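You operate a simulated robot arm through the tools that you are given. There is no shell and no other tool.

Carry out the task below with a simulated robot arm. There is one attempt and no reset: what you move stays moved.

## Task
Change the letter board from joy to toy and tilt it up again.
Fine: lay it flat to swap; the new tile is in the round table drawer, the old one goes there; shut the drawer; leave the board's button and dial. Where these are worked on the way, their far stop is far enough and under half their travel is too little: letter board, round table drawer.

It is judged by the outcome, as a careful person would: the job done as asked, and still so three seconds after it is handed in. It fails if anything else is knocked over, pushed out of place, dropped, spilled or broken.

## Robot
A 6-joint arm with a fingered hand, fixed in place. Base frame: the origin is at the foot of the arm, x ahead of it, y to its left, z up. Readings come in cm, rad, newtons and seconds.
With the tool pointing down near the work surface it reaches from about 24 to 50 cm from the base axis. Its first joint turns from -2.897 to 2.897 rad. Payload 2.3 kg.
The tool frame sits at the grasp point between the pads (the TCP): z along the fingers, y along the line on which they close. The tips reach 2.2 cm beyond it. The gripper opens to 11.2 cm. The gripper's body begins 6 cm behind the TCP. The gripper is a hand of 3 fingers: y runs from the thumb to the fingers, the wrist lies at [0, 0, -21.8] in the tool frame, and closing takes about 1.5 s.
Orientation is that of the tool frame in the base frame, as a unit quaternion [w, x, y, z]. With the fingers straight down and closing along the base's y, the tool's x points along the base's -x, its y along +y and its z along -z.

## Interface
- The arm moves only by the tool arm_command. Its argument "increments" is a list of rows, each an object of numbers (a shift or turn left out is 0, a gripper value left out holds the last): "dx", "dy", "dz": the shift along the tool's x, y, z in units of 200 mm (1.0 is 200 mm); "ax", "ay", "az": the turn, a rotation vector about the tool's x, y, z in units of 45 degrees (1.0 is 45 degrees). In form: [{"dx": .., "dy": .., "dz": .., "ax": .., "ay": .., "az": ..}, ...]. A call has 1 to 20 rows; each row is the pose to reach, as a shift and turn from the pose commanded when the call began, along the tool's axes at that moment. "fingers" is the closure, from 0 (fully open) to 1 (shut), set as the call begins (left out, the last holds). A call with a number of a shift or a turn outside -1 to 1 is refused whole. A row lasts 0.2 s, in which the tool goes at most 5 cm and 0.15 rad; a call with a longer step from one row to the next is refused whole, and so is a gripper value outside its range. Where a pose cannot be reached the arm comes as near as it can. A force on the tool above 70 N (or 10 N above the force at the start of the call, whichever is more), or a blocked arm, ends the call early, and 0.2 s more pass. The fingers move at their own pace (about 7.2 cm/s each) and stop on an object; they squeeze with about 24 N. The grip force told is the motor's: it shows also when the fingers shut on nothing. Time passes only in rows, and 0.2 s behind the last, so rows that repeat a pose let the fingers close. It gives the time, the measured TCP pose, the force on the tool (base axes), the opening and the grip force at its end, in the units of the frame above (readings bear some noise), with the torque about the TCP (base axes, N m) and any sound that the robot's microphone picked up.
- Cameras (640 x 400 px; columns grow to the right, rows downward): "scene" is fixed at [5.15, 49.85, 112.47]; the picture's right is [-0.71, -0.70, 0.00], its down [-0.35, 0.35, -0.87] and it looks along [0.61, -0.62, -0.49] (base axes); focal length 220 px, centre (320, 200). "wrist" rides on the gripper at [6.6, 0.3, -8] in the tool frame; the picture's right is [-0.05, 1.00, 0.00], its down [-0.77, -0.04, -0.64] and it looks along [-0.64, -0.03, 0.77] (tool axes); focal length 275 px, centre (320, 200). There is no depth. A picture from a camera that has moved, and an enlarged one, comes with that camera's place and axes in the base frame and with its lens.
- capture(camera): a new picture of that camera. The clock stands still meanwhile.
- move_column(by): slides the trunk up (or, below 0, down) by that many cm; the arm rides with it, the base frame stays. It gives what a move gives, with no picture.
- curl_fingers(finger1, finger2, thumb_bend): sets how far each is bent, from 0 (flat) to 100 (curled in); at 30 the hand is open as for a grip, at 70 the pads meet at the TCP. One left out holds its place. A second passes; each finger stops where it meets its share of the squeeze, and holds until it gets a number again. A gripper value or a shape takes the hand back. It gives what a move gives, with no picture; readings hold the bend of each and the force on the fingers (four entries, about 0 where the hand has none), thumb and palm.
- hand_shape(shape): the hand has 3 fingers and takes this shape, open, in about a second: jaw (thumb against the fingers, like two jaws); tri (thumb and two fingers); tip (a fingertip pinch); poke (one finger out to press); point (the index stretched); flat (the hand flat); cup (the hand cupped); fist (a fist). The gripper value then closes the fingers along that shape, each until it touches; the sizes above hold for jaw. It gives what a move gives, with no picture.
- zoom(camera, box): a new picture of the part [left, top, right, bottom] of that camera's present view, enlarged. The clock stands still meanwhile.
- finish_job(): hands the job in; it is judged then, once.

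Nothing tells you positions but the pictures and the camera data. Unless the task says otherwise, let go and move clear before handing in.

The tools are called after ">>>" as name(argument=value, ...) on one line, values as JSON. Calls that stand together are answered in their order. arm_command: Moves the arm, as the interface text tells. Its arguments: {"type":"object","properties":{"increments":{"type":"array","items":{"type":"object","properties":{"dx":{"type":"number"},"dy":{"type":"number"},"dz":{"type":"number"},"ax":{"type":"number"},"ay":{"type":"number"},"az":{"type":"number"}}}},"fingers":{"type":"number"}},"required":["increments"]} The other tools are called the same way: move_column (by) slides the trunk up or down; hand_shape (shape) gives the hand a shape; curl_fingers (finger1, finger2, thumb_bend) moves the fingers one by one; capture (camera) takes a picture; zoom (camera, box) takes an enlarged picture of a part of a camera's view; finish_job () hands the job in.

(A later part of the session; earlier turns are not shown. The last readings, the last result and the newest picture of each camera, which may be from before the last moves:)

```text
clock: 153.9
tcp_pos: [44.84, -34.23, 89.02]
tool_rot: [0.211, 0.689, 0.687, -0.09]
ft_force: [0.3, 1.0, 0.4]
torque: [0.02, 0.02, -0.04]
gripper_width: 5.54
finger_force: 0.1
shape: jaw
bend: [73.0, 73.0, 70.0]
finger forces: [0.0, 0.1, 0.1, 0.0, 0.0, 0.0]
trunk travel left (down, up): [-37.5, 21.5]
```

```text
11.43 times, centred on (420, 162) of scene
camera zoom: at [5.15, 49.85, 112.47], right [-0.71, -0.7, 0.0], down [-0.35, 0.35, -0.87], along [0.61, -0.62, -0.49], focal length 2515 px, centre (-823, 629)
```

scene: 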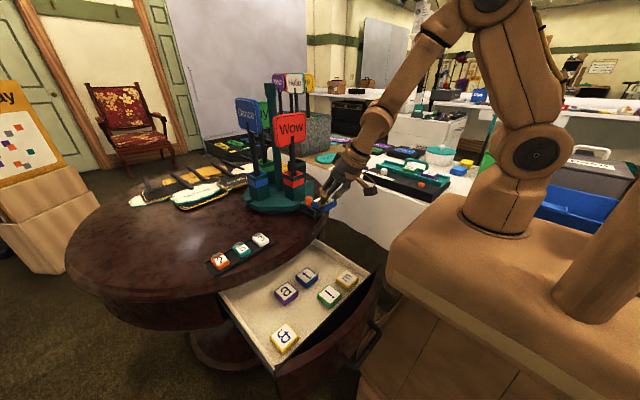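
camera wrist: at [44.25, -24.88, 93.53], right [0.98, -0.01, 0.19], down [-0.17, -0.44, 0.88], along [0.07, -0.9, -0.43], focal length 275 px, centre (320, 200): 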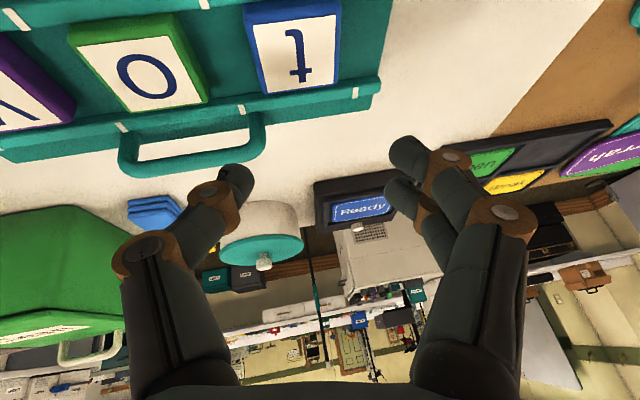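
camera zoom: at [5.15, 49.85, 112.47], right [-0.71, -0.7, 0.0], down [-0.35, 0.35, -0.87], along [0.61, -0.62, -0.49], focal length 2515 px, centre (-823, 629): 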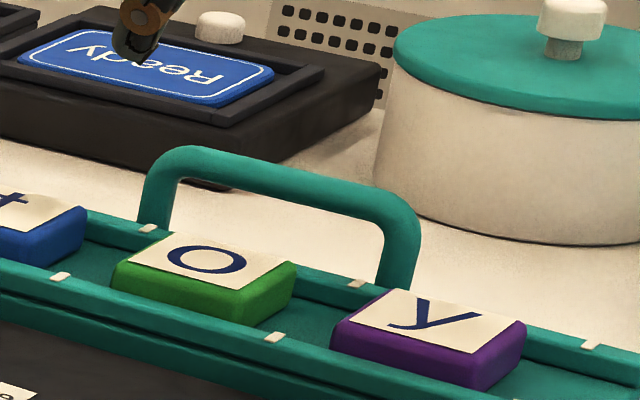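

The bar is at about y −40, z 82, spanning x 33.5–42. I'll back off to the aisle, turn the hand so it closes along y, then lean toward the handle.

>>> arm_command(increments=[{"dx": 0.06, "dy": -0.03, "dz": -0.1, "ax": 0.02, "ay": 0.05}, {"dx": 0.16, "dy": -0.08, "dz": -0.21, "ax": 0.06, "ay": 0.15}, {"dx": 0.27, "dy": -0.14, "dz": -0.33, "ax": 0.1, "ay": 0.25}, {"dx": 0.38, "dy": -0.2, "dz": -0.45, "ax": 0.14, "ay": 0.35}, {"dx": 0.5, "dy": -0.26, "dz": -0.57, "ax": 0.18, "ay": 0.45}, {"dx": 0.6, "dy": -0.31, "dz": -0.68, "ax": 0.21, "ay": 0.52}, {"dx": 0.66, "dy": -0.346, "dz": -0.76, "ax": 0.221, "ay": 0.546}, {"dx": 0.66, "dy": -0.346, "dz": -0.76, "ax": 0.221, "ay": 0.546}])

>>> arm_command(increments=[{"az": -0.17}, {"az": -0.34}, {"az": -0.5}, {"az": -0.67}, {"az": -0.84}, {"az": -1.0}])

>>> arm_command(increments=[{"az": -0.17}, {"az": -0.34}, {"az": -0.5}, {"az": -0.67}, {"az": -0.84}, {"az": -1.0}, {"az": -1.0}])

```text
clock: 155.7
tcp_pos: [35.81, -15.88, 95.89]
tool_rot: [0.0, 0.708, 0.706, 0.0]
ft_force: [1.0, 0.2, -0.1]
torque: [0.04, 0.0, -0.03]
gripper_width: 5.56
finger_force: 0.1
shape: jaw
bend: [73.0, 73.0, 70.0]
finger forces: [0.1, 0.0, 0.0, 0.1, 0.0, 0.0]
trunk travel left (down, up): [-37.5, 21.5]
```

```text
clock: 157.1
tcp_pos: [36.05, -16.05, 96.06]
tool_rot: [0.001, 0.385, 0.923, 0.0]
ft_force: [-0.3, 0.4, -0.3]
torque: [-0.02, 0.03, -0.02]
gripper_width: 5.52
finger_force: 0.1
shape: jaw
bend: [73.0, 73.0, 70.0]
finger forces: [0.1, 0.0, 0.0, 0.0, 0.0, 0.1]
trunk travel left (down, up): [-37.5, 21.5]
```

```text
clock: 158.7
tcp_pos: [35.97, -15.99, 95.99]
tool_rot: [0.0, 0.002, 1.0, 0.0]
ft_force: [-0.1, -0.2, -0.6]
torque: [0.04, -0.02, 0.02]
gripper_width: 5.54
finger_force: 0.1
shape: jaw
bend: [73.0, 73.0, 70.0]
finger forces: [0.0, 0.0, 0.0, 0.1, 0.1, 0.1]
trunk travel left (down, up): [-37.5, 21.5]
```

>>> arm_command(increments=[{"dx": -0.003, "dy": -0.14, "dz": 0.03, "ax": 0.1}, {"dx": -0.007, "dy": -0.28, "dz": 0.07, "ax": 0.2}, {"dx": -0.01, "dy": -0.42, "dz": 0.12, "ax": 0.31}, {"dx": -0.014, "dy": -0.56, "dz": 0.18, "ax": 0.42}, {"dx": -0.018, "dy": -0.7, "dz": 0.24, "ax": 0.53}, {"dx": -0.022, "dy": -0.84, "dz": 0.3, "ax": 0.63}, {"dx": -0.025, "dy": -0.99, "dz": 0.36, "ax": 0.711}, {"dx": -0.025, "dy": -0.99, "dz": 0.36, "ax": 0.711}], fingers=0.5)

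>>> capture(camera="wrist")

>>> zoom(camera="scene", box=[360, 130, 460, 190])

```text
clock: 160.5
tcp_pos: [36.32, -35.83, 89.01]
tool_rot: [-0.001, 0.002, 0.961, -0.276]
ft_force: [0.9, 0.4, 0.6]
torque: [0.01, 0.0, -0.01]
gripper_width: 5.57
finger_force: 0.0
shape: jaw
bend: [73.0, 73.0, 70.0]
finger forces: [0.0, 0.1, 0.0, 0.0, 0.0, 0.0]
trunk travel left (down, up): [-37.5, 21.5]
```

```text
taken
camera wrist: at [29.83, -31.33, 95.7], right [0.05, 0.85, -0.53], down [0.77, 0.3, 0.56], along [0.63, -0.44, -0.64], focal length 275 px, centre (320, 200)
```

wrist: 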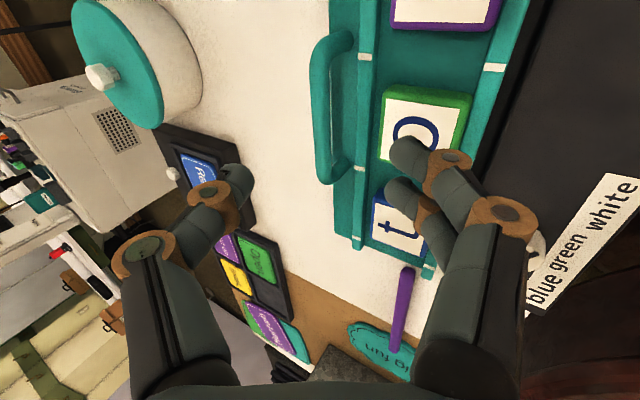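

```text
6.40 times, centred on (410, 160) of scene
camera zoom: at [5.15, 49.85, 112.47], right [-0.71, -0.7, 0.0], down [-0.35, 0.35, -0.87], along [0.61, -0.62, -0.49], focal length 1408 px, centre (-256, 456)
```

zoom: 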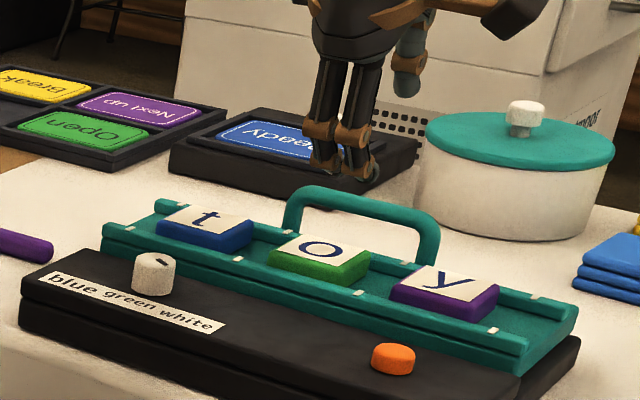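

The bar lines up with the fingers. I'll narrow the opening slightly and go down around the bar.

>>> arm_command(increments=[{"dy": 0.003, "dz": 0.07}, {"dy": 0.0055, "dz": 0.15}, {"dy": 0.0055, "dz": 0.23}, {"dy": 0.0055, "dz": 0.3}, {"dy": 0.0055, "dz": 0.34}, {"dy": 0.0055, "dz": 0.37}, {"dy": 0.0055, "dz": 0.37}], fingers=0.62)

>>> capture(camera="wrist")

>>> zoom(camera="scene", box=[385, 135, 445, 175])

```text
clock: 162.1
tcp_pos: [36.38, -39.4, 82.85]
tool_rot: [0.001, 0.002, 0.96, -0.279]
ft_force: [4.8, 4.9, 27.0]
torque: [0.83, -0.1, -0.09]
gripper_width: 3.92
finger_force: 0.0
shape: jaw
bend: [76.0, 76.0, 70.0]
finger forces: [13.5, 12.8, 0.0, 0.1, 0.1, 0.0]
trunk travel left (down, up): [-37.5, 21.5]
```

```text
taken
camera wrist: at [29.9, -34.91, 89.36], right [0.05, 0.84, -0.53], down [0.77, 0.31, 0.56], along [0.64, -0.44, -0.63], focal length 275 px, centre (320, 200)
```

wrist: 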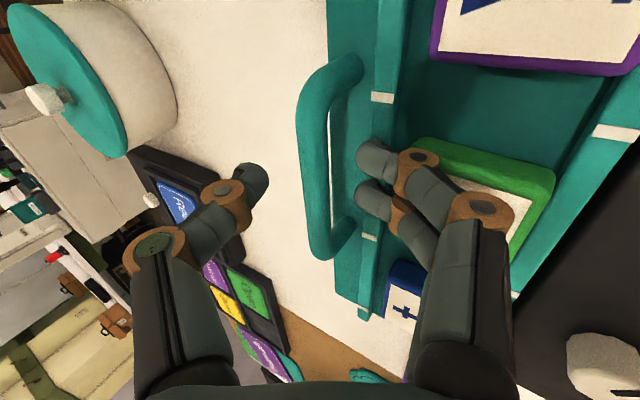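

```text
10.00 times, centred on (415, 155) of scene
camera zoom: at [5.15, 49.85, 112.47], right [-0.71, -0.7, 0.0], down [-0.35, 0.35, -0.87], along [0.61, -0.62, -0.49], focal length 2201 px, centre (-630, 650)
```

zoom: 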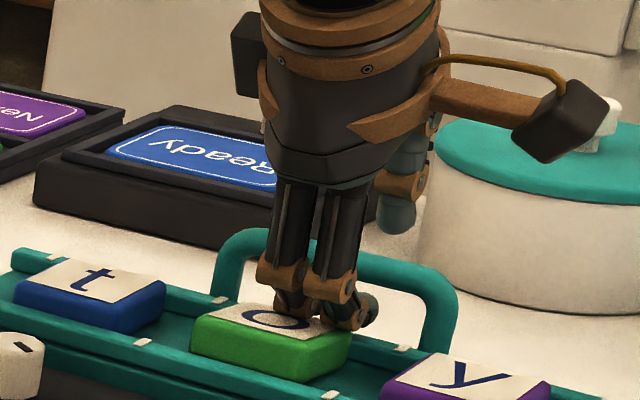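

The fingertips press on the back rail. I'll back off half a centimetre and close around the bar.

>>> arm_command(increments=[{"dz": -0.015}, {"dz": -0.028}, {"dz": -0.028}])

>>> arm_command(increments=[{"dz": 0}, {"dz": 0}, {"dz": 0}, {"dz": 0}, {"dz": 0}, {"dz": 0}], fingers=1.0)

>>> capture(camera="wrist")

>>> zoom(camera="scene", box=[385, 135, 445, 175])

```text
clock: 162.9
tcp_pos: [36.32, -39.34, 82.82]
tool_rot: [-0.001, 0.003, 0.962, -0.275]
ft_force: [1.1, -2.5, 4.5]
torque: [-0.03, -0.03, -0.05]
gripper_width: 3.92
finger_force: 0.1
shape: jaw
bend: [75.0, 75.0, 70.0]
finger forces: [2.7, 3.0, 0.0, 0.0, 0.0, 0.1]
trunk travel left (down, up): [-37.5, 21.5]
```

```text
clock: 164.3
tcp_pos: [36.33, -39.37, 83.05]
tool_rot: [0.0, 0.002, 0.961, -0.276]
ft_force: [1.5, -10.6, 19.6]
torque: [-0.35, -0.06, -0.01]
gripper_width: 0.59
finger_force: 23.9
shape: jaw
bend: [74.0, 74.0, 69.0]
finger forces: [5.8, 5.8, 0.0, 0.0, 32.2, 0.0]
trunk travel left (down, up): [-37.5, 21.5]
```

```text
taken
camera wrist: at [29.89, -34.88, 89.67], right [0.05, 0.85, -0.53], down [0.77, 0.3, 0.56], along [0.63, -0.44, -0.64], focal length 275 px, centre (320, 200)
```

wrist: 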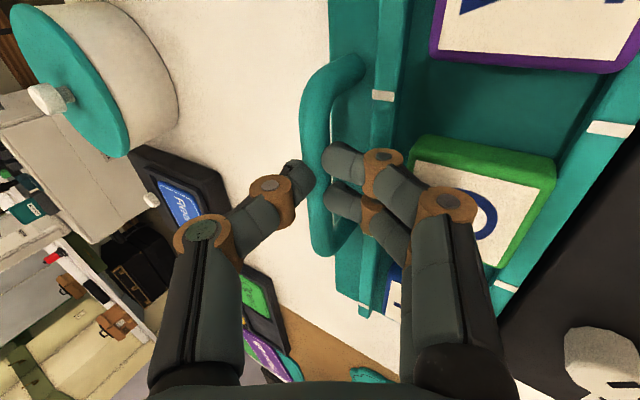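

```text
10.00 times, centred on (415, 155) of scene
camera zoom: at [5.15, 49.85, 112.47], right [-0.71, -0.7, 0.0], down [-0.35, 0.35, -0.87], along [0.61, -0.62, -0.49], focal length 2201 px, centre (-630, 650)
```

zoom: 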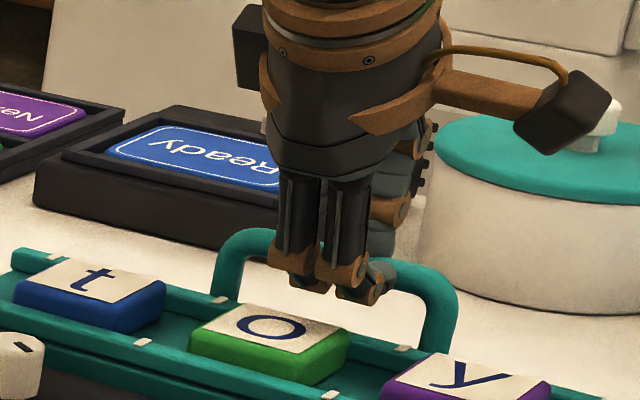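

The bar is pinched between the thumb and fingers. I'll raise the rack along its arc, slowly, and check.

>>> arm_command(increments=[{"dz": -0.02}, {"dz": -0.04}, {"dy": 0.001, "dz": -0.0575}, {"dy": 0.003, "dz": -0.085}, {"dy": 0.0055, "dz": -0.115}, {"dy": 0.0055, "dz": -0.115}])

>>> zoom(camera="scene", box=[360, 130, 460, 190])

```text
clock: 165.7
tcp_pos: [36.51, -37.87, 84.94]
tool_rot: [-0.001, 0.003, 0.962, -0.275]
ft_force: [-0.4, 0.3, -0.1]
torque: [0.0, -0.01, 0.01]
gripper_width: 0.05
finger_force: 24.3
shape: jaw
bend: [76.0, 76.0, 73.0]
finger forces: [0.0, 0.0, 0.0, 0.0, 0.0, 0.0]
trunk travel left (down, up): [-37.5, 21.5]
```

```text
6.40 times, centred on (410, 160) of scene
camera zoom: at [5.15, 49.85, 112.47], right [-0.71, -0.7, 0.0], down [-0.35, 0.35, -0.87], along [0.61, -0.62, -0.49], focal length 1408 px, centre (-256, 456)
```

zoom: 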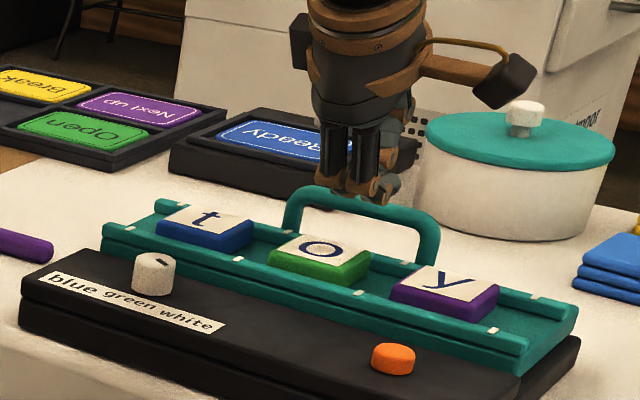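

The grip was too shallow and slipped off; the rack is still flat. I'll back up, reduce the lean to 24° so the fingers clear the rail, and go deeper to cage the bar.

>>> arm_command(increments=[{"dz": -0.05}, {"dx": -0.005, "dy": -0.015, "dz": -0.09, "ax": -0.05}, {"dx": -0.01, "dy": -0.03, "dz": -0.12, "ax": -0.1}, {"dx": -0.015, "dy": -0.045, "dz": -0.15, "ax": -0.15}, {"dx": -0.02, "dy": -0.061, "dz": -0.166, "ax": -0.178}, {"dx": -0.02, "dy": -0.061, "dz": -0.166, "ax": -0.178}], fingers=0.64)

>>> capture(camera="wrist")

```text
clock: 167.1
tcp_pos: [36.74, -37.3, 88.22]
tool_rot: [0.0, 0.003, 0.978, -0.207]
ft_force: [0.2, -0.4, 0.5]
torque: [0.04, 0.0, 0.02]
gripper_width: 3.97
finger_force: 0.2
shape: jaw
bend: [74.0, 74.0, 70.0]
finger forces: [0.0, 0.0, 0.1, 0.1, 0.0, 0.0]
trunk travel left (down, up): [-37.5, 21.5]
```

```text
taken
camera wrist: at [30.31, -33.77, 95.5], right [0.05, 0.91, -0.4], down [0.77, 0.22, 0.6], along [0.63, -0.34, -0.69], focal length 275 px, centre (320, 200)
```

wrist: 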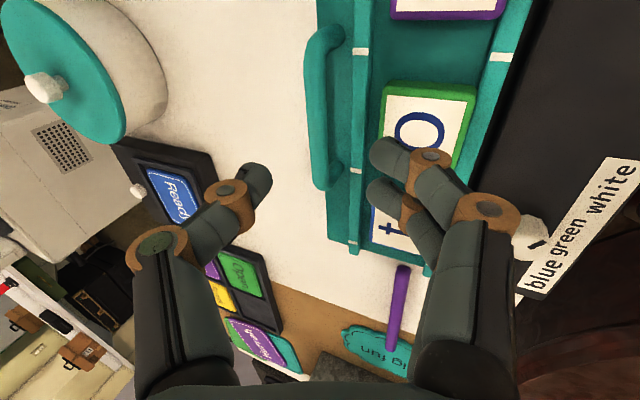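

>>> arm_command(increments=[{"dy": -0.003, "dz": 0.07}, {"dy": -0.006, "dz": 0.15}, {"dy": -0.006, "dz": 0.22}, {"dy": -0.006, "dz": 0.27}, {"dy": -0.006, "dz": 0.31}, {"dy": -0.006, "dz": 0.31}])

>>> arm_command(increments=[{"dz": 0.012}, {"dz": 0.024}, {"dz": 0.036}, {"dz": 0.036}])

>>> capture(camera="wrist")

```text
clock: 168.5
tcp_pos: [36.6, -39.95, 82.75]
tool_rot: [0.0, 0.002, 0.978, -0.207]
ft_force: [-0.2, -0.6, 3.4]
torque: [0.11, -0.05, -0.01]
gripper_width: 3.96
finger_force: 0.1
shape: jaw
bend: [74.0, 74.0, 70.0]
finger forces: [1.6, 1.7, 0.0, 0.0, 0.1, 0.0]
trunk travel left (down, up): [-37.5, 21.5]
```

```text
clock: 169.5
tcp_pos: [36.81, -40.22, 82.27]
tool_rot: [0.001, 0.002, 0.978, -0.209]
ft_force: [1.5, -2.0, 18.5]
torque: [0.51, -0.03, -0.07]
gripper_width: 3.7
finger_force: 0.0
shape: jaw
bend: [75.0, 75.0, 70.0]
finger forces: [9.4, 9.1, 0.0, 0.0, 0.0, 0.0]
trunk travel left (down, up): [-37.5, 21.5]
```

```text
taken
camera wrist: at [30.17, -36.6, 89.46], right [0.05, 0.91, -0.41], down [0.77, 0.22, 0.6], along [0.64, -0.34, -0.69], focal length 275 px, centre (320, 200)
```

wrist: 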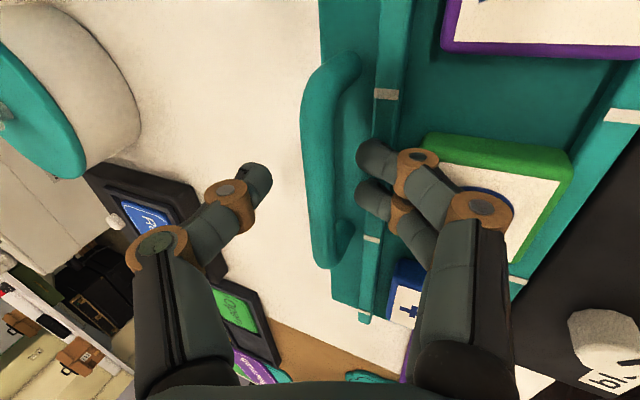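

Fingertips still catch the rail's edge. I'll back off slightly, narrow the opening, and go in again.

>>> arm_command(increments=[{"dz": -0.02}, {"dz": -0.04}, {"dz": -0.04}, {"dz": -0.04}], fingers=0.76)

>>> arm_command(increments=[{"dz": 0.02}, {"dz": 0.04}, {"dz": 0.06}, {"dz": 0.07}, {"dz": 0.07}])

>>> capture(camera="wrist")

```text
clock: 170.5
tcp_pos: [36.62, -39.92, 82.74]
tool_rot: [0.0, 0.002, 0.978, -0.207]
ft_force: [0.1, -0.8, 0.4]
torque: [-0.04, 0.03, 0.03]
gripper_width: 2.69
finger_force: 0.1
shape: jaw
bend: [73.0, 73.0, 70.0]
finger forces: [0.0, 0.1, 0.1, 0.0, 0.1, 0.0]
trunk travel left (down, up): [-37.5, 21.5]
```

```text
clock: 171.7
tcp_pos: [36.68, -40.41, 81.5]
tool_rot: [-0.001, 0.003, 0.978, -0.207]
ft_force: [-2.9, -2.0, 7.7]
torque: [0.06, 0.08, 0.05]
gripper_width: 2.53
finger_force: 0.0
shape: jaw
bend: [75.0, 75.0, 70.0]
finger forces: [3.9, 3.6, 0.1, 0.1, 0.0, 0.0]
trunk travel left (down, up): [-37.5, 21.5]
```

```text
taken
camera wrist: at [30.21, -36.9, 88.7], right [0.05, 0.91, -0.4], down [0.77, 0.22, 0.6], along [0.63, -0.34, -0.69], focal length 275 px, centre (320, 200)
```

wrist: 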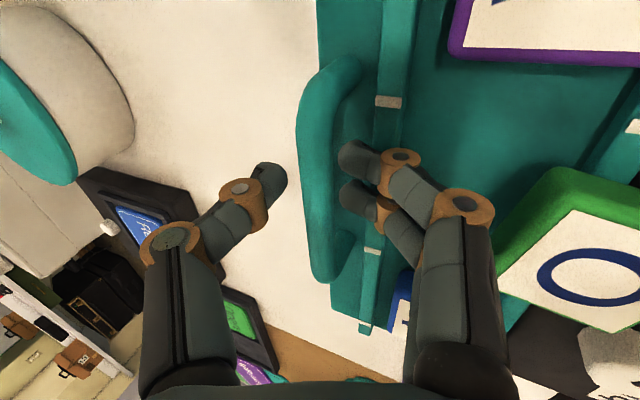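

Deep enough now. Closing around the bar.

>>> arm_command(increments=[{"dz": -0.01}, {"dz": -0.01}, {"dz": -0.01}, {"dz": -0.01}, {"dz": -0.01}, {"dz": -0.01}], fingers=1.0)

>>> capture(camera="wrist")

>>> zoom(camera="scene", box=[385, 135, 445, 175])

```text
clock: 173.1
tcp_pos: [36.88, -40.65, 81.65]
tool_rot: [-0.001, 0.002, 0.978, -0.208]
ft_force: [-0.3, -14.0, 5.5]
torque: [-0.02, -0.02, -0.01]
gripper_width: 0.0
finger_force: 24.2
shape: jaw
bend: [73.0, 73.0, 65.0]
finger forces: [0.0, 0.0, 0.0, 0.0, 24.6, 0.0]
trunk travel left (down, up): [-37.5, 21.5]
```

```text
taken
camera wrist: at [30.28, -37.06, 88.79], right [0.05, 0.91, -0.4], down [0.77, 0.22, 0.6], along [0.63, -0.34, -0.69], focal length 275 px, centre (320, 200)
```

wrist: 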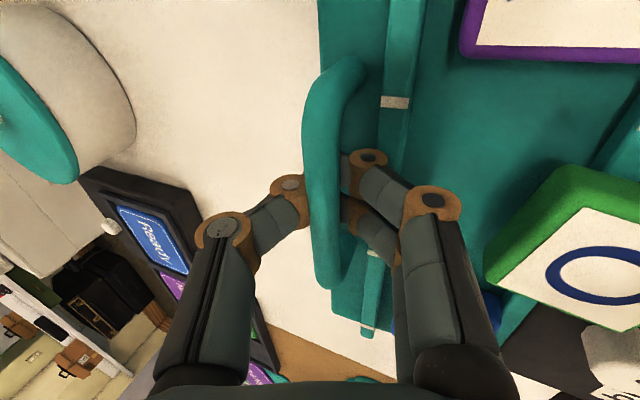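

```text
10.00 times, centred on (415, 155) of scene
camera zoom: at [5.15, 49.85, 112.47], right [-0.71, -0.7, 0.0], down [-0.35, 0.35, -0.87], along [0.61, -0.62, -0.49], focal length 2201 px, centre (-630, 650)
```

zoom: 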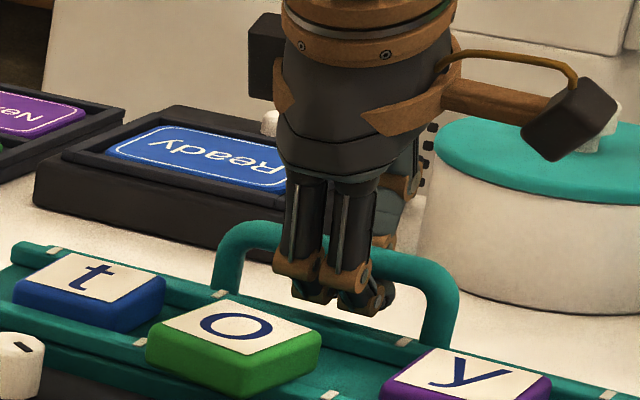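

The "o" tile has moved — a knuckle must have pushed it during the last approach. I'll look carefully before doing anything else.

>>> zoom(camera="scene", box=[370, 145, 450, 195])

>>> zoom(camera="wrist", box=[340, 60, 640, 320])

```text
8.00 times, centred on (410, 170) of scene
camera zoom: at [5.15, 49.85, 112.47], right [-0.71, -0.7, 0.0], down [-0.35, 0.35, -0.87], along [0.61, -0.62, -0.49], focal length 1761 px, centre (-400, 440)
```

zoom: 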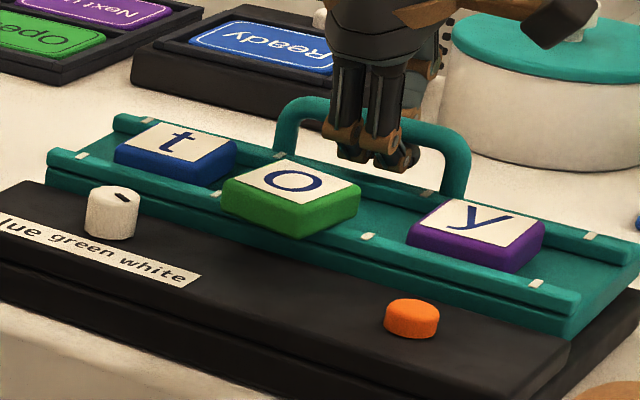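

```text
1.54 times, centred on (490, 190) of wrist
camera zoom: at [30.28, -37.06, 88.79], right [0.05, 0.91, -0.4], down [0.77, 0.22, 0.6], along [0.63, -0.34, -0.69], focal length 424 px, centre (58, 215)
```

zoom: 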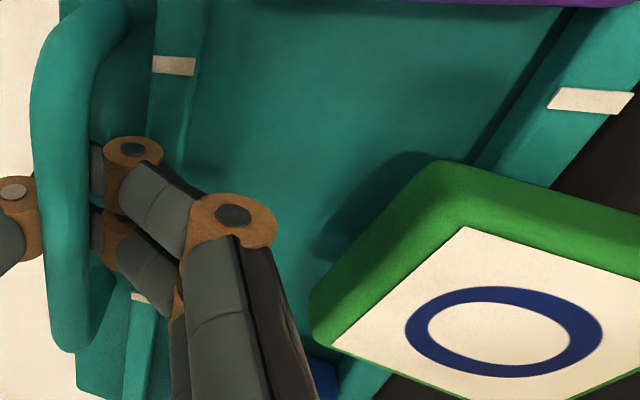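

The "o" was wedged forward onto the front rail by a slanted finger link. The rack hasn't been raised, so I'll open carefully, retreat, and put "o" back first.

>>> arm_command(increments=[{"dz": 0}, {"dz": 0}, {"dz": -0.005}, {"dz": -0.01}], fingers=0.72)

>>> zoom(camera="scene", box=[370, 145, 450, 195])

```text
clock: 174.1
tcp_pos: [36.75, -40.31, 81.85]
tool_rot: [0.0, 0.003, 0.978, -0.207]
ft_force: [-0.7, -1.3, 5.3]
torque: [0.03, -0.01, 0.03]
gripper_width: 2.95
finger_force: 0.0
shape: jaw
bend: [75.0, 75.0, 70.0]
finger forces: [2.4, 2.4, 0.0, 0.1, 0.0, 0.1]
trunk travel left (down, up): [-37.5, 21.5]
```

```text
8.00 times, centred on (410, 170) of scene
camera zoom: at [5.15, 49.85, 112.47], right [-0.71, -0.7, 0.0], down [-0.35, 0.35, -0.87], along [0.61, -0.62, -0.49], focal length 1761 px, centre (-400, 440)
```

zoom: 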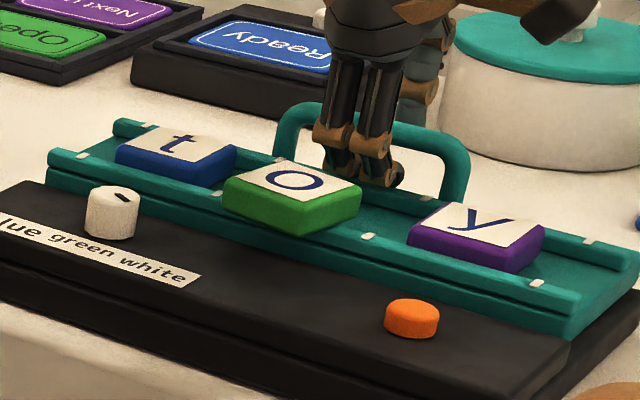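

>>> arm_command(increments=[{"dz": -0.04}, {"dz": -0.1}, {"dz": -0.18}, {"dz": -0.27}, {"dz": -0.36}, {"dz": -0.45}, {"dz": -0.45}])

>>> capture(camera="wrist")

>>> zoom(camera="scene", box=[370, 145, 450, 195])

```text
clock: 175.7
tcp_pos: [36.71, -36.72, 89.86]
tool_rot: [0.0, 0.003, 0.978, -0.207]
ft_force: [-0.4, -0.7, -0.2]
torque: [0.05, -0.01, 0.01]
gripper_width: 3.1
finger_force: 0.1
shape: jaw
bend: [74.0, 74.0, 70.0]
finger forces: [0.0, 0.0, 0.1, 0.1, 0.0, 0.0]
trunk travel left (down, up): [-37.5, 21.5]
```

```text
taken
camera wrist: at [30.2, -33.12, 97.15], right [0.05, 0.91, -0.41], down [0.77, 0.22, 0.6], along [0.63, -0.34, -0.69], focal length 275 px, centre (320, 200)
```

wrist: 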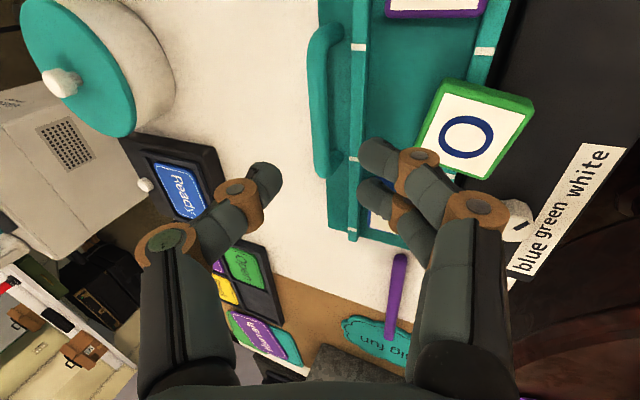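

```text
8.00 times, centred on (410, 170) of scene
camera zoom: at [5.15, 49.85, 112.47], right [-0.71, -0.7, 0.0], down [-0.35, 0.35, -0.87], along [0.61, -0.62, -0.49], focal length 1761 px, centre (-400, 440)
```

zoom: 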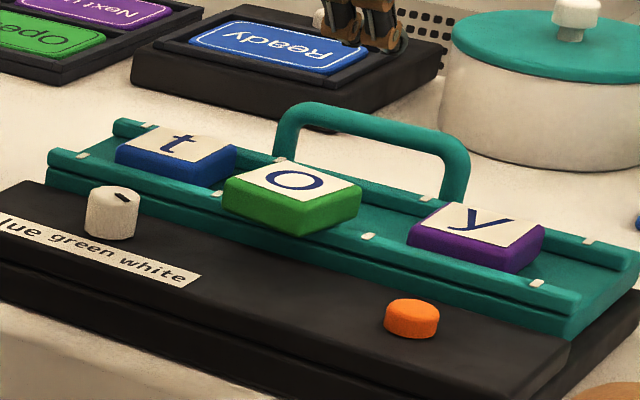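

"o" is resting across the front rail, slightly turned, but stable. I'll measure its pose to re-grip it.

>>> zoom(camera="wrist", box=[340, 40, 580, 220])

>>> zoom(camera="scene", box=[385, 155, 435, 185])

```text
2.22 times, centred on (460, 130) of wrist
camera zoom: at [30.2, -33.12, 97.15], right [0.05, 0.91, -0.41], down [0.77, 0.22, 0.6], along [0.63, -0.34, -0.69], focal length 612 px, centre (9, 356)
```

zoom: 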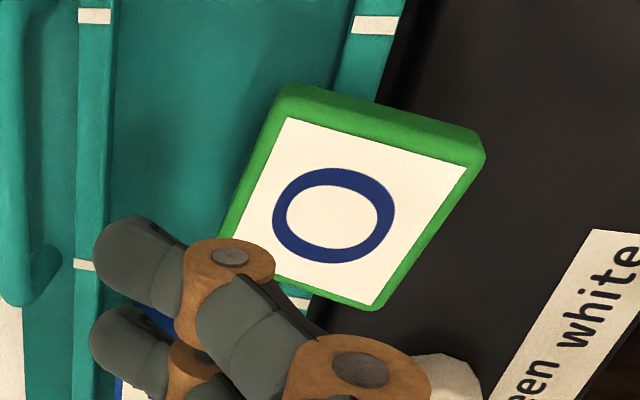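

```text
12.80 times, centred on (410, 170) of scene
camera zoom: at [5.15, 49.85, 112.47], right [-0.71, -0.7, 0.0], down [-0.35, 0.35, -0.87], along [0.61, -0.62, -0.49], focal length 2817 px, centre (-832, 584)
```

zoom: 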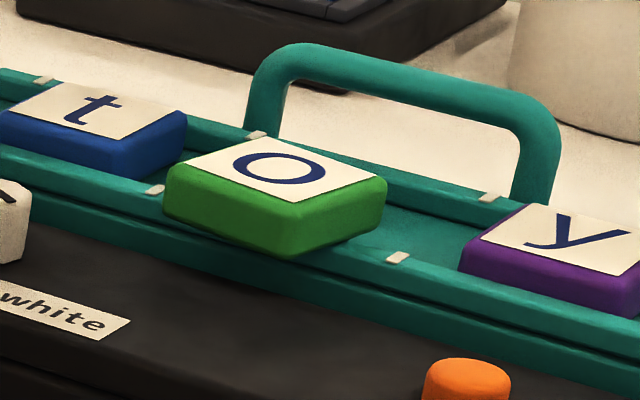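

The "o" centre is at about (37.7, −31.7), turned about −10°. I'll back away, turn the hand to match, and pick it up to reseat it.

>>> arm_command(increments=[{"dx": 0.0, "dy": 0.05, "dz": -0.09, "ax": -0.06}, {"dx": 0.005, "dy": 0.14, "dz": -0.18, "ax": -0.14}, {"dx": 0.01, "dy": 0.25, "dz": -0.28, "ax": -0.23}, {"dx": 0.02, "dy": 0.36, "dz": -0.38, "ax": -0.32}, {"dx": 0.03, "dy": 0.48, "dz": -0.46, "ax": -0.41}, {"dx": 0.035, "dy": 0.58, "dz": -0.52, "ax": -0.49}, {"dx": 0.035, "dy": 0.66, "dz": -0.572, "ax": -0.533}, {"dx": 0.035, "dy": 0.66, "dz": -0.572, "ax": -0.533}], fingers=0.4)

>>> arm_command(increments=[{"az": 0.17}, {"az": 0.34}, {"az": 0.5}, {"az": 0.67}, {"az": 0.84}, {"az": 1.0}])

>>> arm_command(increments=[{"az": 0.17}, {"az": 0.34}, {"az": 0.5}, {"az": 0.67}, {"az": 0.84}, {"az": 1.0}, {"az": 1.0}])

```text
clock: 177.5
tcp_pos: [36.29, -19.94, 95.07]
tool_rot: [0.001, 0.002, 1.0, 0.001]
ft_force: [-0.2, 0.2, -0.7]
torque: [0.0, 0.02, -0.02]
gripper_width: 6.67
finger_force: 0.0
shape: jaw
bend: [71.0, 71.0, 71.0]
finger forces: [0.0, 0.0, 0.0, 0.0, 0.0, 0.0]
trunk travel left (down, up): [-37.5, 21.5]
```

```text
clock: 178.9
tcp_pos: [36.28, -19.89, 95.04]
tool_rot: [0.0, 0.385, 0.923, 0.001]
ft_force: [-0.1, 0.3, -0.8]
torque: [-0.01, 0.02, -0.02]
gripper_width: 6.7
finger_force: 0.1
shape: jaw
bend: [71.0, 71.0, 71.0]
finger forces: [0.1, 0.1, 0.0, 0.0, 0.0, 0.0]
trunk travel left (down, up): [-37.5, 21.5]
```

```text
clock: 180.5
tcp_pos: [36.22, -20.02, 95.2]
tool_rot: [-0.001, 0.709, 0.705, 0.001]
ft_force: [0.4, 0.5, 0.3]
torque: [-0.01, 0.02, 0.0]
gripper_width: 6.68
finger_force: 0.1
shape: jaw
bend: [71.0, 71.0, 71.0]
finger forces: [0.1, 0.0, 0.0, 0.0, 0.1, 0.0]
trunk travel left (down, up): [-37.5, 21.5]
```

>>> capture(camera="wrist")

>>> zoom(camera="wrist", box=[220, 120, 440, 270])

```text
taken
camera wrist: at [36.7, -13.39, 103.35], right [1.0, -0.05, 0.0], down [-0.04, -0.77, 0.64], along [-0.03, -0.63, -0.77], focal length 275 px, centre (320, 200)
```

wrist: 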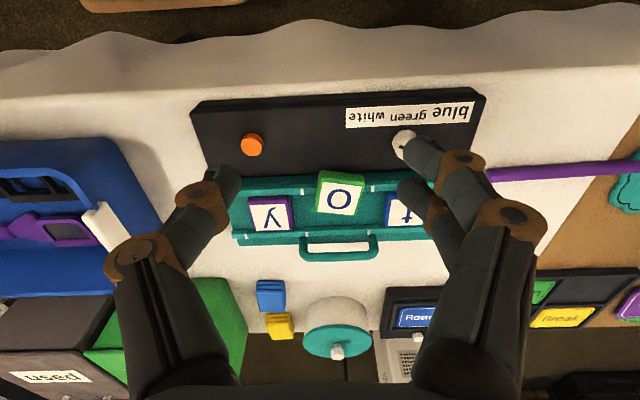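

```text
2.67 times, centred on (330, 195) of wrist
camera zoom: at [36.7, -13.39, 103.35], right [1.0, -0.05, 0.0], down [-0.04, -0.77, 0.64], along [-0.03, -0.63, -0.77], focal length 734 px, centre (293, 213)
```

zoom: 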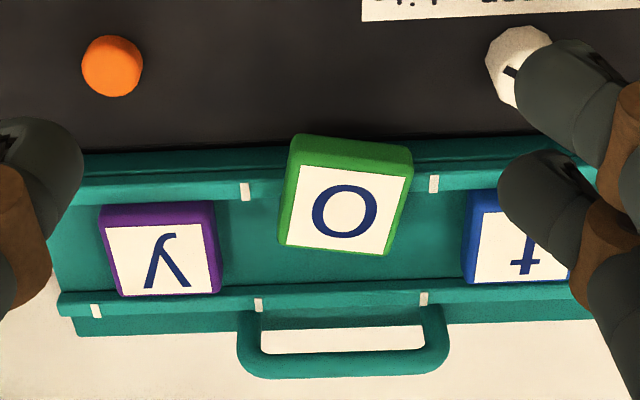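

Clear top view: "o" sits level on the front rail at (37.9, −31.9), yaw −11°; its slot centre is (37.75, −34.5). I'll align the hand with it and come down to the approach point.

>>> arm_command(increments=[{"dx": -0.08, "dy": 0.017, "dz": 0.05, "ax": 0.005, "ay": -0.055, "az": 0.04}, {"dx": -0.16, "dy": 0.035, "dz": 0.1, "ax": 0.01, "ay": -0.11, "az": 0.08}, {"dx": -0.24, "dy": 0.052, "dz": 0.16, "ax": 0.016, "ay": -0.167, "az": 0.122}, {"dx": -0.32, "dy": 0.07, "dz": 0.21, "ax": 0.021, "ay": -0.222, "az": 0.163}, {"dx": -0.4, "dy": 0.087, "dz": 0.27, "ax": 0.027, "ay": -0.278, "az": 0.203}, {"dx": -0.48, "dy": 0.105, "dz": 0.32, "ax": 0.032, "ay": -0.333, "az": 0.244}, {"dx": -0.48, "dy": 0.105, "dz": 0.32, "ax": 0.032, "ay": -0.333, "az": 0.244}])

>>> capture(camera="wrist")

```text
clock: 182.1
tcp_pos: [38.15, -29.44, 88.61]
tool_rot: [0.083, 0.767, 0.628, -0.101]
ft_force: [0.0, 0.3, -0.1]
torque: [0.0, -0.03, 0.01]
gripper_width: 6.66
finger_force: 0.1
shape: jaw
bend: [71.0, 71.0, 71.0]
finger forces: [0.1, 0.1, 0.0, 0.1, 0.0, 0.0]
trunk travel left (down, up): [-37.5, 21.5]
```

```text
taken
camera wrist: at [40.32, -21.19, 94.59], right [0.97, -0.24, 0.01], down [-0.15, -0.56, 0.81], along [-0.19, -0.79, -0.58], focal length 275 px, centre (320, 200)
```

wrist: 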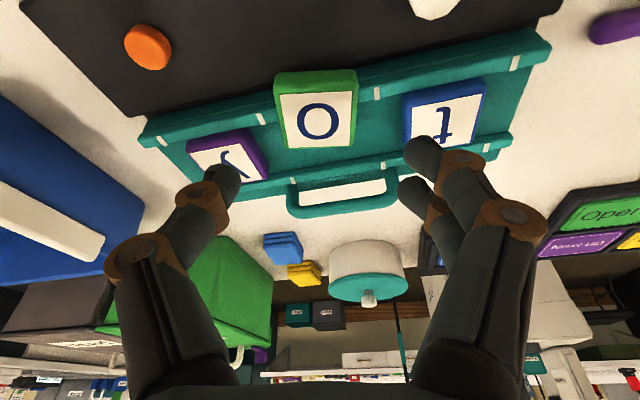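

>>> arm_command(increments=[{"dx": -0.002, "dy": 0.003, "dz": 0.07}, {"dx": -0.004, "dy": 0.006, "dz": 0.14}, {"dx": -0.006, "dy": 0.009, "dz": 0.21}, {"dx": -0.007, "dy": 0.009, "dz": 0.27}, {"dx": -0.007, "dy": 0.009, "dz": 0.3}, {"dx": -0.007, "dy": 0.009, "dz": 0.3}], fingers=0.46)

>>> capture(camera="wrist")

>>> zoom(camera="scene", box=[375, 145, 445, 190])

```text
clock: 183.5
tcp_pos: [38.2, -31.24, 83.06]
tool_rot: [0.083, 0.766, 0.629, -0.101]
ft_force: [0.9, 0.0, 0.2]
torque: [-0.03, 0.04, 0.0]
gripper_width: 6.1
finger_force: 0.1
shape: jaw
bend: [72.0, 72.0, 70.0]
finger forces: [0.0, 0.1, 0.0, 0.1, 0.1, 0.1]
trunk travel left (down, up): [-37.5, 21.5]
```

```text
taken
camera wrist: at [40.28, -23.04, 89.08], right [0.97, -0.24, 0.01], down [-0.15, -0.56, 0.81], along [-0.19, -0.79, -0.58], focal length 275 px, centre (320, 200)
```

wrist: 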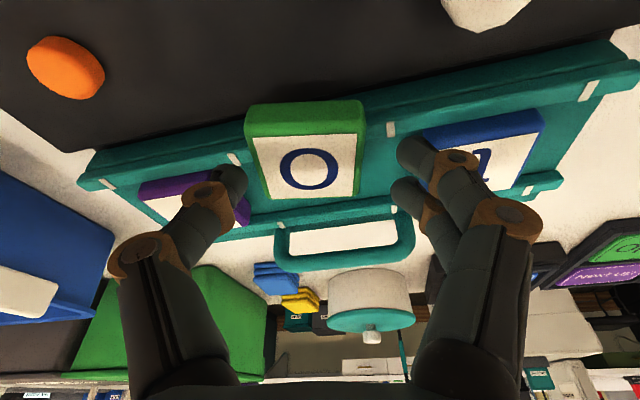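

```text
8.89 times, centred on (410, 168) of scene
camera zoom: at [5.15, 49.85, 112.47], right [-0.71, -0.7, 0.0], down [-0.35, 0.35, -0.87], along [0.61, -0.62, -0.49], focal length 1956 px, centre (-480, 489)
```

zoom: 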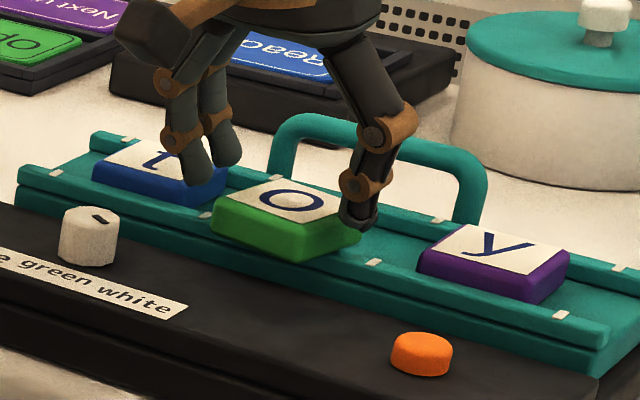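

>>> arm_command(increments=[{"dy": -0.01}, {"dy": -0.02}, {"dy": -0.02, "dz": 0.02}, {"dy": -0.02, "dz": 0.04}, {"dy": -0.02, "dz": 0.055}, {"dy": -0.02, "dz": 0.055}])

>>> zoom(camera="wrist", box=[180, 80, 480, 260])

>>> zoom(camera="scene", box=[375, 145, 445, 190])

```text
clock: 184.9
tcp_pos: [37.69, -31.47, 81.83]
tool_rot: [0.082, 0.766, 0.629, -0.102]
ft_force: [1.0, 0.5, 0.4]
torque: [-0.01, -0.02, -0.02]
gripper_width: 6.09
finger_force: 0.1
shape: jaw
bend: [72.0, 72.0, 70.0]
finger forces: [0.0, 0.0, 0.0, 0.0, 0.0, 0.0]
trunk travel left (down, up): [-37.5, 21.5]
```

```text
2.13 times, centred on (330, 170) of wrist
camera zoom: at [39.76, -23.25, 88.01], right [0.97, -0.24, 0.01], down [-0.15, -0.56, 0.81], along [-0.19, -0.79, -0.58], focal length 587 px, centre (299, 264)
```

zoom: 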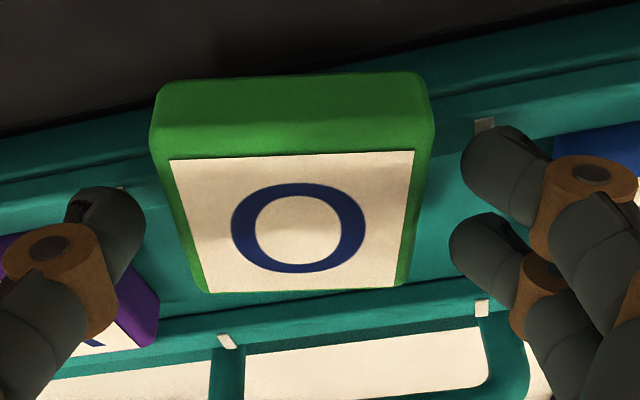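

```text
8.89 times, centred on (410, 168) of scene
camera zoom: at [5.15, 49.85, 112.47], right [-0.71, -0.7, 0.0], down [-0.35, 0.35, -0.87], along [0.61, -0.62, -0.49], focal length 1956 px, centre (-480, 489)
```

zoom: 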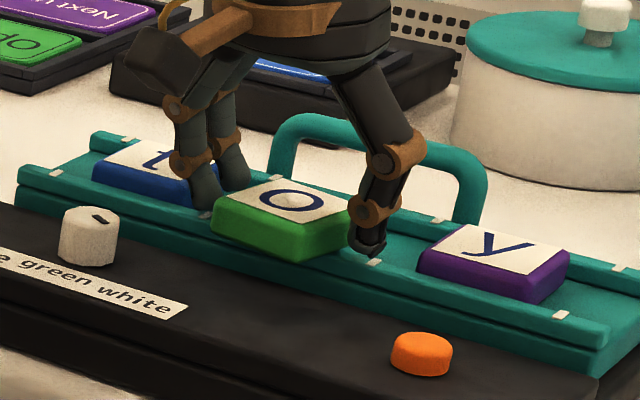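

Aligned with the tile. Closing on "o".

>>> arm_command(increments=[{"dz": 0}, {"dz": 0}, {"dz": 0}, {"dz": 0}, {"dz": 0}, {"dz": 0}], fingers=1.0)

>>> zoom(camera="wrist", box=[180, 80, 480, 260])

>>> zoom(camera="scene", box=[375, 145, 445, 190])

```text
clock: 186.3
tcp_pos: [37.62, -31.57, 81.79]
tool_rot: [0.083, 0.766, 0.629, -0.1]
ft_force: [0.4, 0.8, 0.4]
torque: [0.02, -0.01, 0.0]
gripper_width: 4.19
finger_force: 23.8
shape: jaw
bend: [73.0, 73.0, 70.0]
finger forces: [10.9, 10.9, 0.0, 0.0, 21.9, 0.0]
trunk travel left (down, up): [-37.5, 21.5]
```

```text
2.13 times, centred on (330, 170) of wrist
camera zoom: at [39.76, -23.25, 88.01], right [0.97, -0.24, 0.01], down [-0.15, -0.56, 0.81], along [-0.19, -0.79, -0.58], focal length 587 px, centre (299, 264)
```

zoom: 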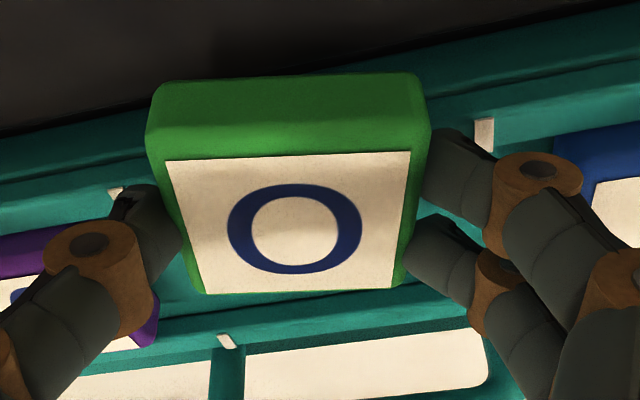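

```text
8.89 times, centred on (410, 168) of scene
camera zoom: at [5.15, 49.85, 112.47], right [-0.71, -0.7, 0.0], down [-0.35, 0.35, -0.87], along [0.61, -0.62, -0.49], focal length 1956 px, centre (-480, 489)
```

zoom: 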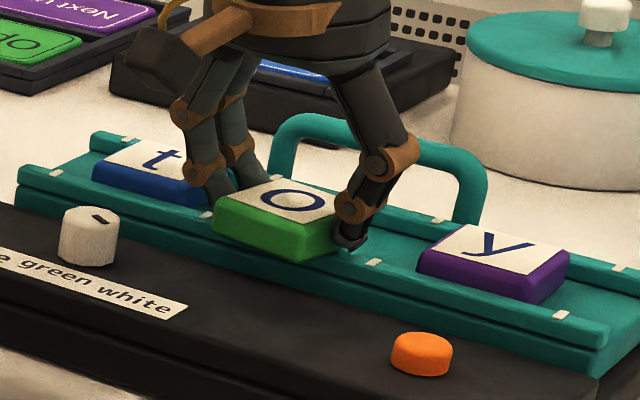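

"o" is gripped evenly. I'll lift it, square it up, and move it over its slot.

>>> arm_command(increments=[{"dx": -0.01, "dz": -0.036}, {"dx": -0.02, "dz": -0.073}, {"dx": -0.03, "dz": -0.11}, {"dx": -0.039, "dz": -0.145}, {"dx": -0.039, "dz": -0.145}])

>>> arm_command(increments=[{"dx": -0.02, "dy": 0.006, "dz": 0.005, "ax": -0.01, "az": -0.04}, {"dx": -0.05, "dy": 0.015, "dz": 0.013, "ax": -0.023, "az": -0.085}, {"dx": -0.09, "dy": 0.026, "dz": 0.024, "ax": -0.04, "az": -0.15}, {"dx": -0.12, "dy": 0.035, "dz": 0.032, "ax": -0.055, "az": -0.205}, {"dx": -0.138, "dy": 0.04, "dz": 0.037, "ax": -0.063, "az": -0.236}, {"dx": -0.138, "dy": 0.04, "dz": 0.037, "ax": -0.063, "az": -0.236}])

>>> capture(camera="wrist")

>>> zoom(camera="scene", box=[375, 145, 445, 190])

```text
clock: 187.5
tcp_pos: [37.64, -31.52, 84.85]
tool_rot: [0.083, 0.766, 0.629, -0.1]
ft_force: [-0.6, 1.0, 0.1]
torque: [-0.02, -0.02, -0.01]
gripper_width: 4.16
finger_force: 23.9
shape: jaw
bend: [73.0, 73.0, 70.0]
finger forces: [10.9, 10.9, 0.0, 0.0, 21.8, 0.0]
trunk travel left (down, up): [-37.5, 21.5]
```

```text
clock: 188.9
tcp_pos: [37.86, -34.42, 84.92]
tool_rot: [0.092, 0.703, 0.699, -0.093]
ft_force: [0.0, 0.0, -0.1]
torque: [-0.02, 0.01, -0.03]
gripper_width: 4.14
finger_force: 23.6
shape: jaw
bend: [73.0, 73.0, 70.0]
finger forces: [10.8, 10.8, 0.0, 0.0, 21.8, 0.1]
trunk travel left (down, up): [-37.5, 21.5]
```

```text
taken
camera wrist: at [38.34, -26.01, 91.02], right [1.0, -0.05, 0.01], down [-0.04, -0.58, 0.81], along [-0.03, -0.81, -0.58], focal length 275 px, centre (320, 200)
```

wrist: 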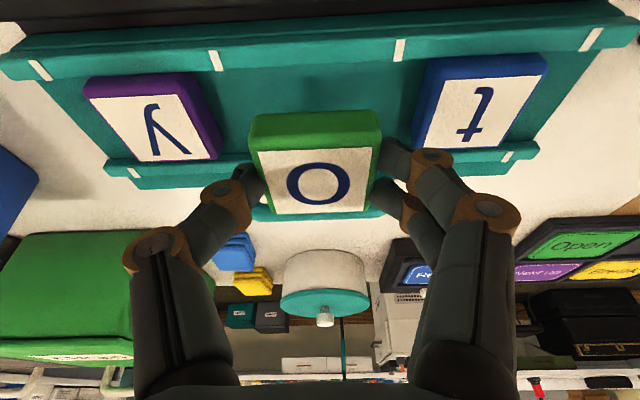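

```text
8.89 times, centred on (410, 168) of scene
camera zoom: at [5.15, 49.85, 112.47], right [-0.71, -0.7, 0.0], down [-0.35, 0.35, -0.87], along [0.61, -0.62, -0.49], focal length 1956 px, centre (-480, 489)
```

zoom: 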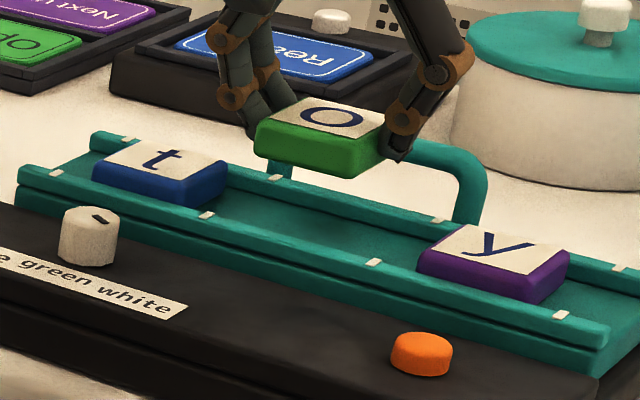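

Squared up over the slot between "t" and "y". Lowering.

>>> arm_command(increments=[{"dx": 0.008, "dz": 0.03}, {"dx": 0.018, "dz": 0.067}, {"dx": 0.028, "dz": 0.105}, {"dx": 0.037, "dz": 0.138}, {"dx": 0.042, "dz": 0.157}, {"dx": 0.042, "dz": 0.157}])

>>> zoom(camera="scene", box=[375, 145, 445, 190])

>>> zoom(camera="wrist", box=[180, 60, 480, 240])

```text
clock: 190.3
tcp_pos: [37.92, -34.51, 81.63]
tool_rot: [0.093, 0.703, 0.7, -0.092]
ft_force: [0.7, -2.1, 2.2]
torque: [0.04, -0.03, -0.03]
gripper_width: 4.19
finger_force: 24.1
shape: jaw
bend: [74.0, 73.0, 70.0]
finger forces: [11.8, 10.9, 0.0, 0.1, 22.3, 0.0]
trunk travel left (down, up): [-37.5, 21.5]
```

```text
8.89 times, centred on (410, 168) of scene
camera zoom: at [5.15, 49.85, 112.47], right [-0.71, -0.7, 0.0], down [-0.35, 0.35, -0.87], along [0.61, -0.62, -0.49], focal length 1956 px, centre (-480, 489)
```

zoom: 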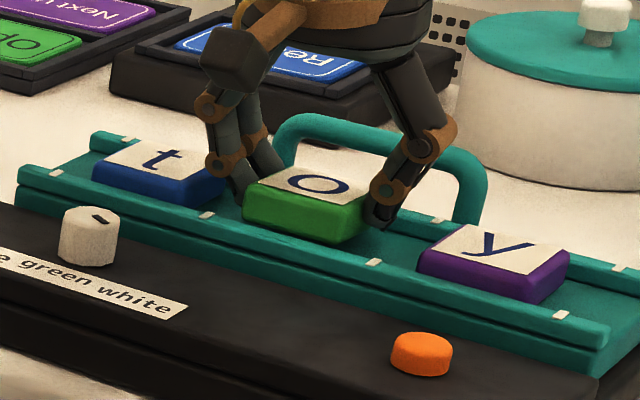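

```text
2.13 times, centred on (330, 150) of wrist
camera zoom: at [38.34, -26.07, 87.82], right [1.0, -0.05, 0.01], down [-0.04, -0.58, 0.81], along [-0.03, -0.81, -0.58], focal length 587 px, centre (299, 307)
```

zoom: 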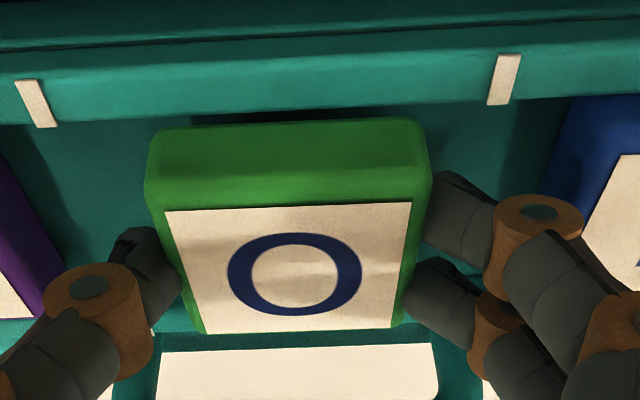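

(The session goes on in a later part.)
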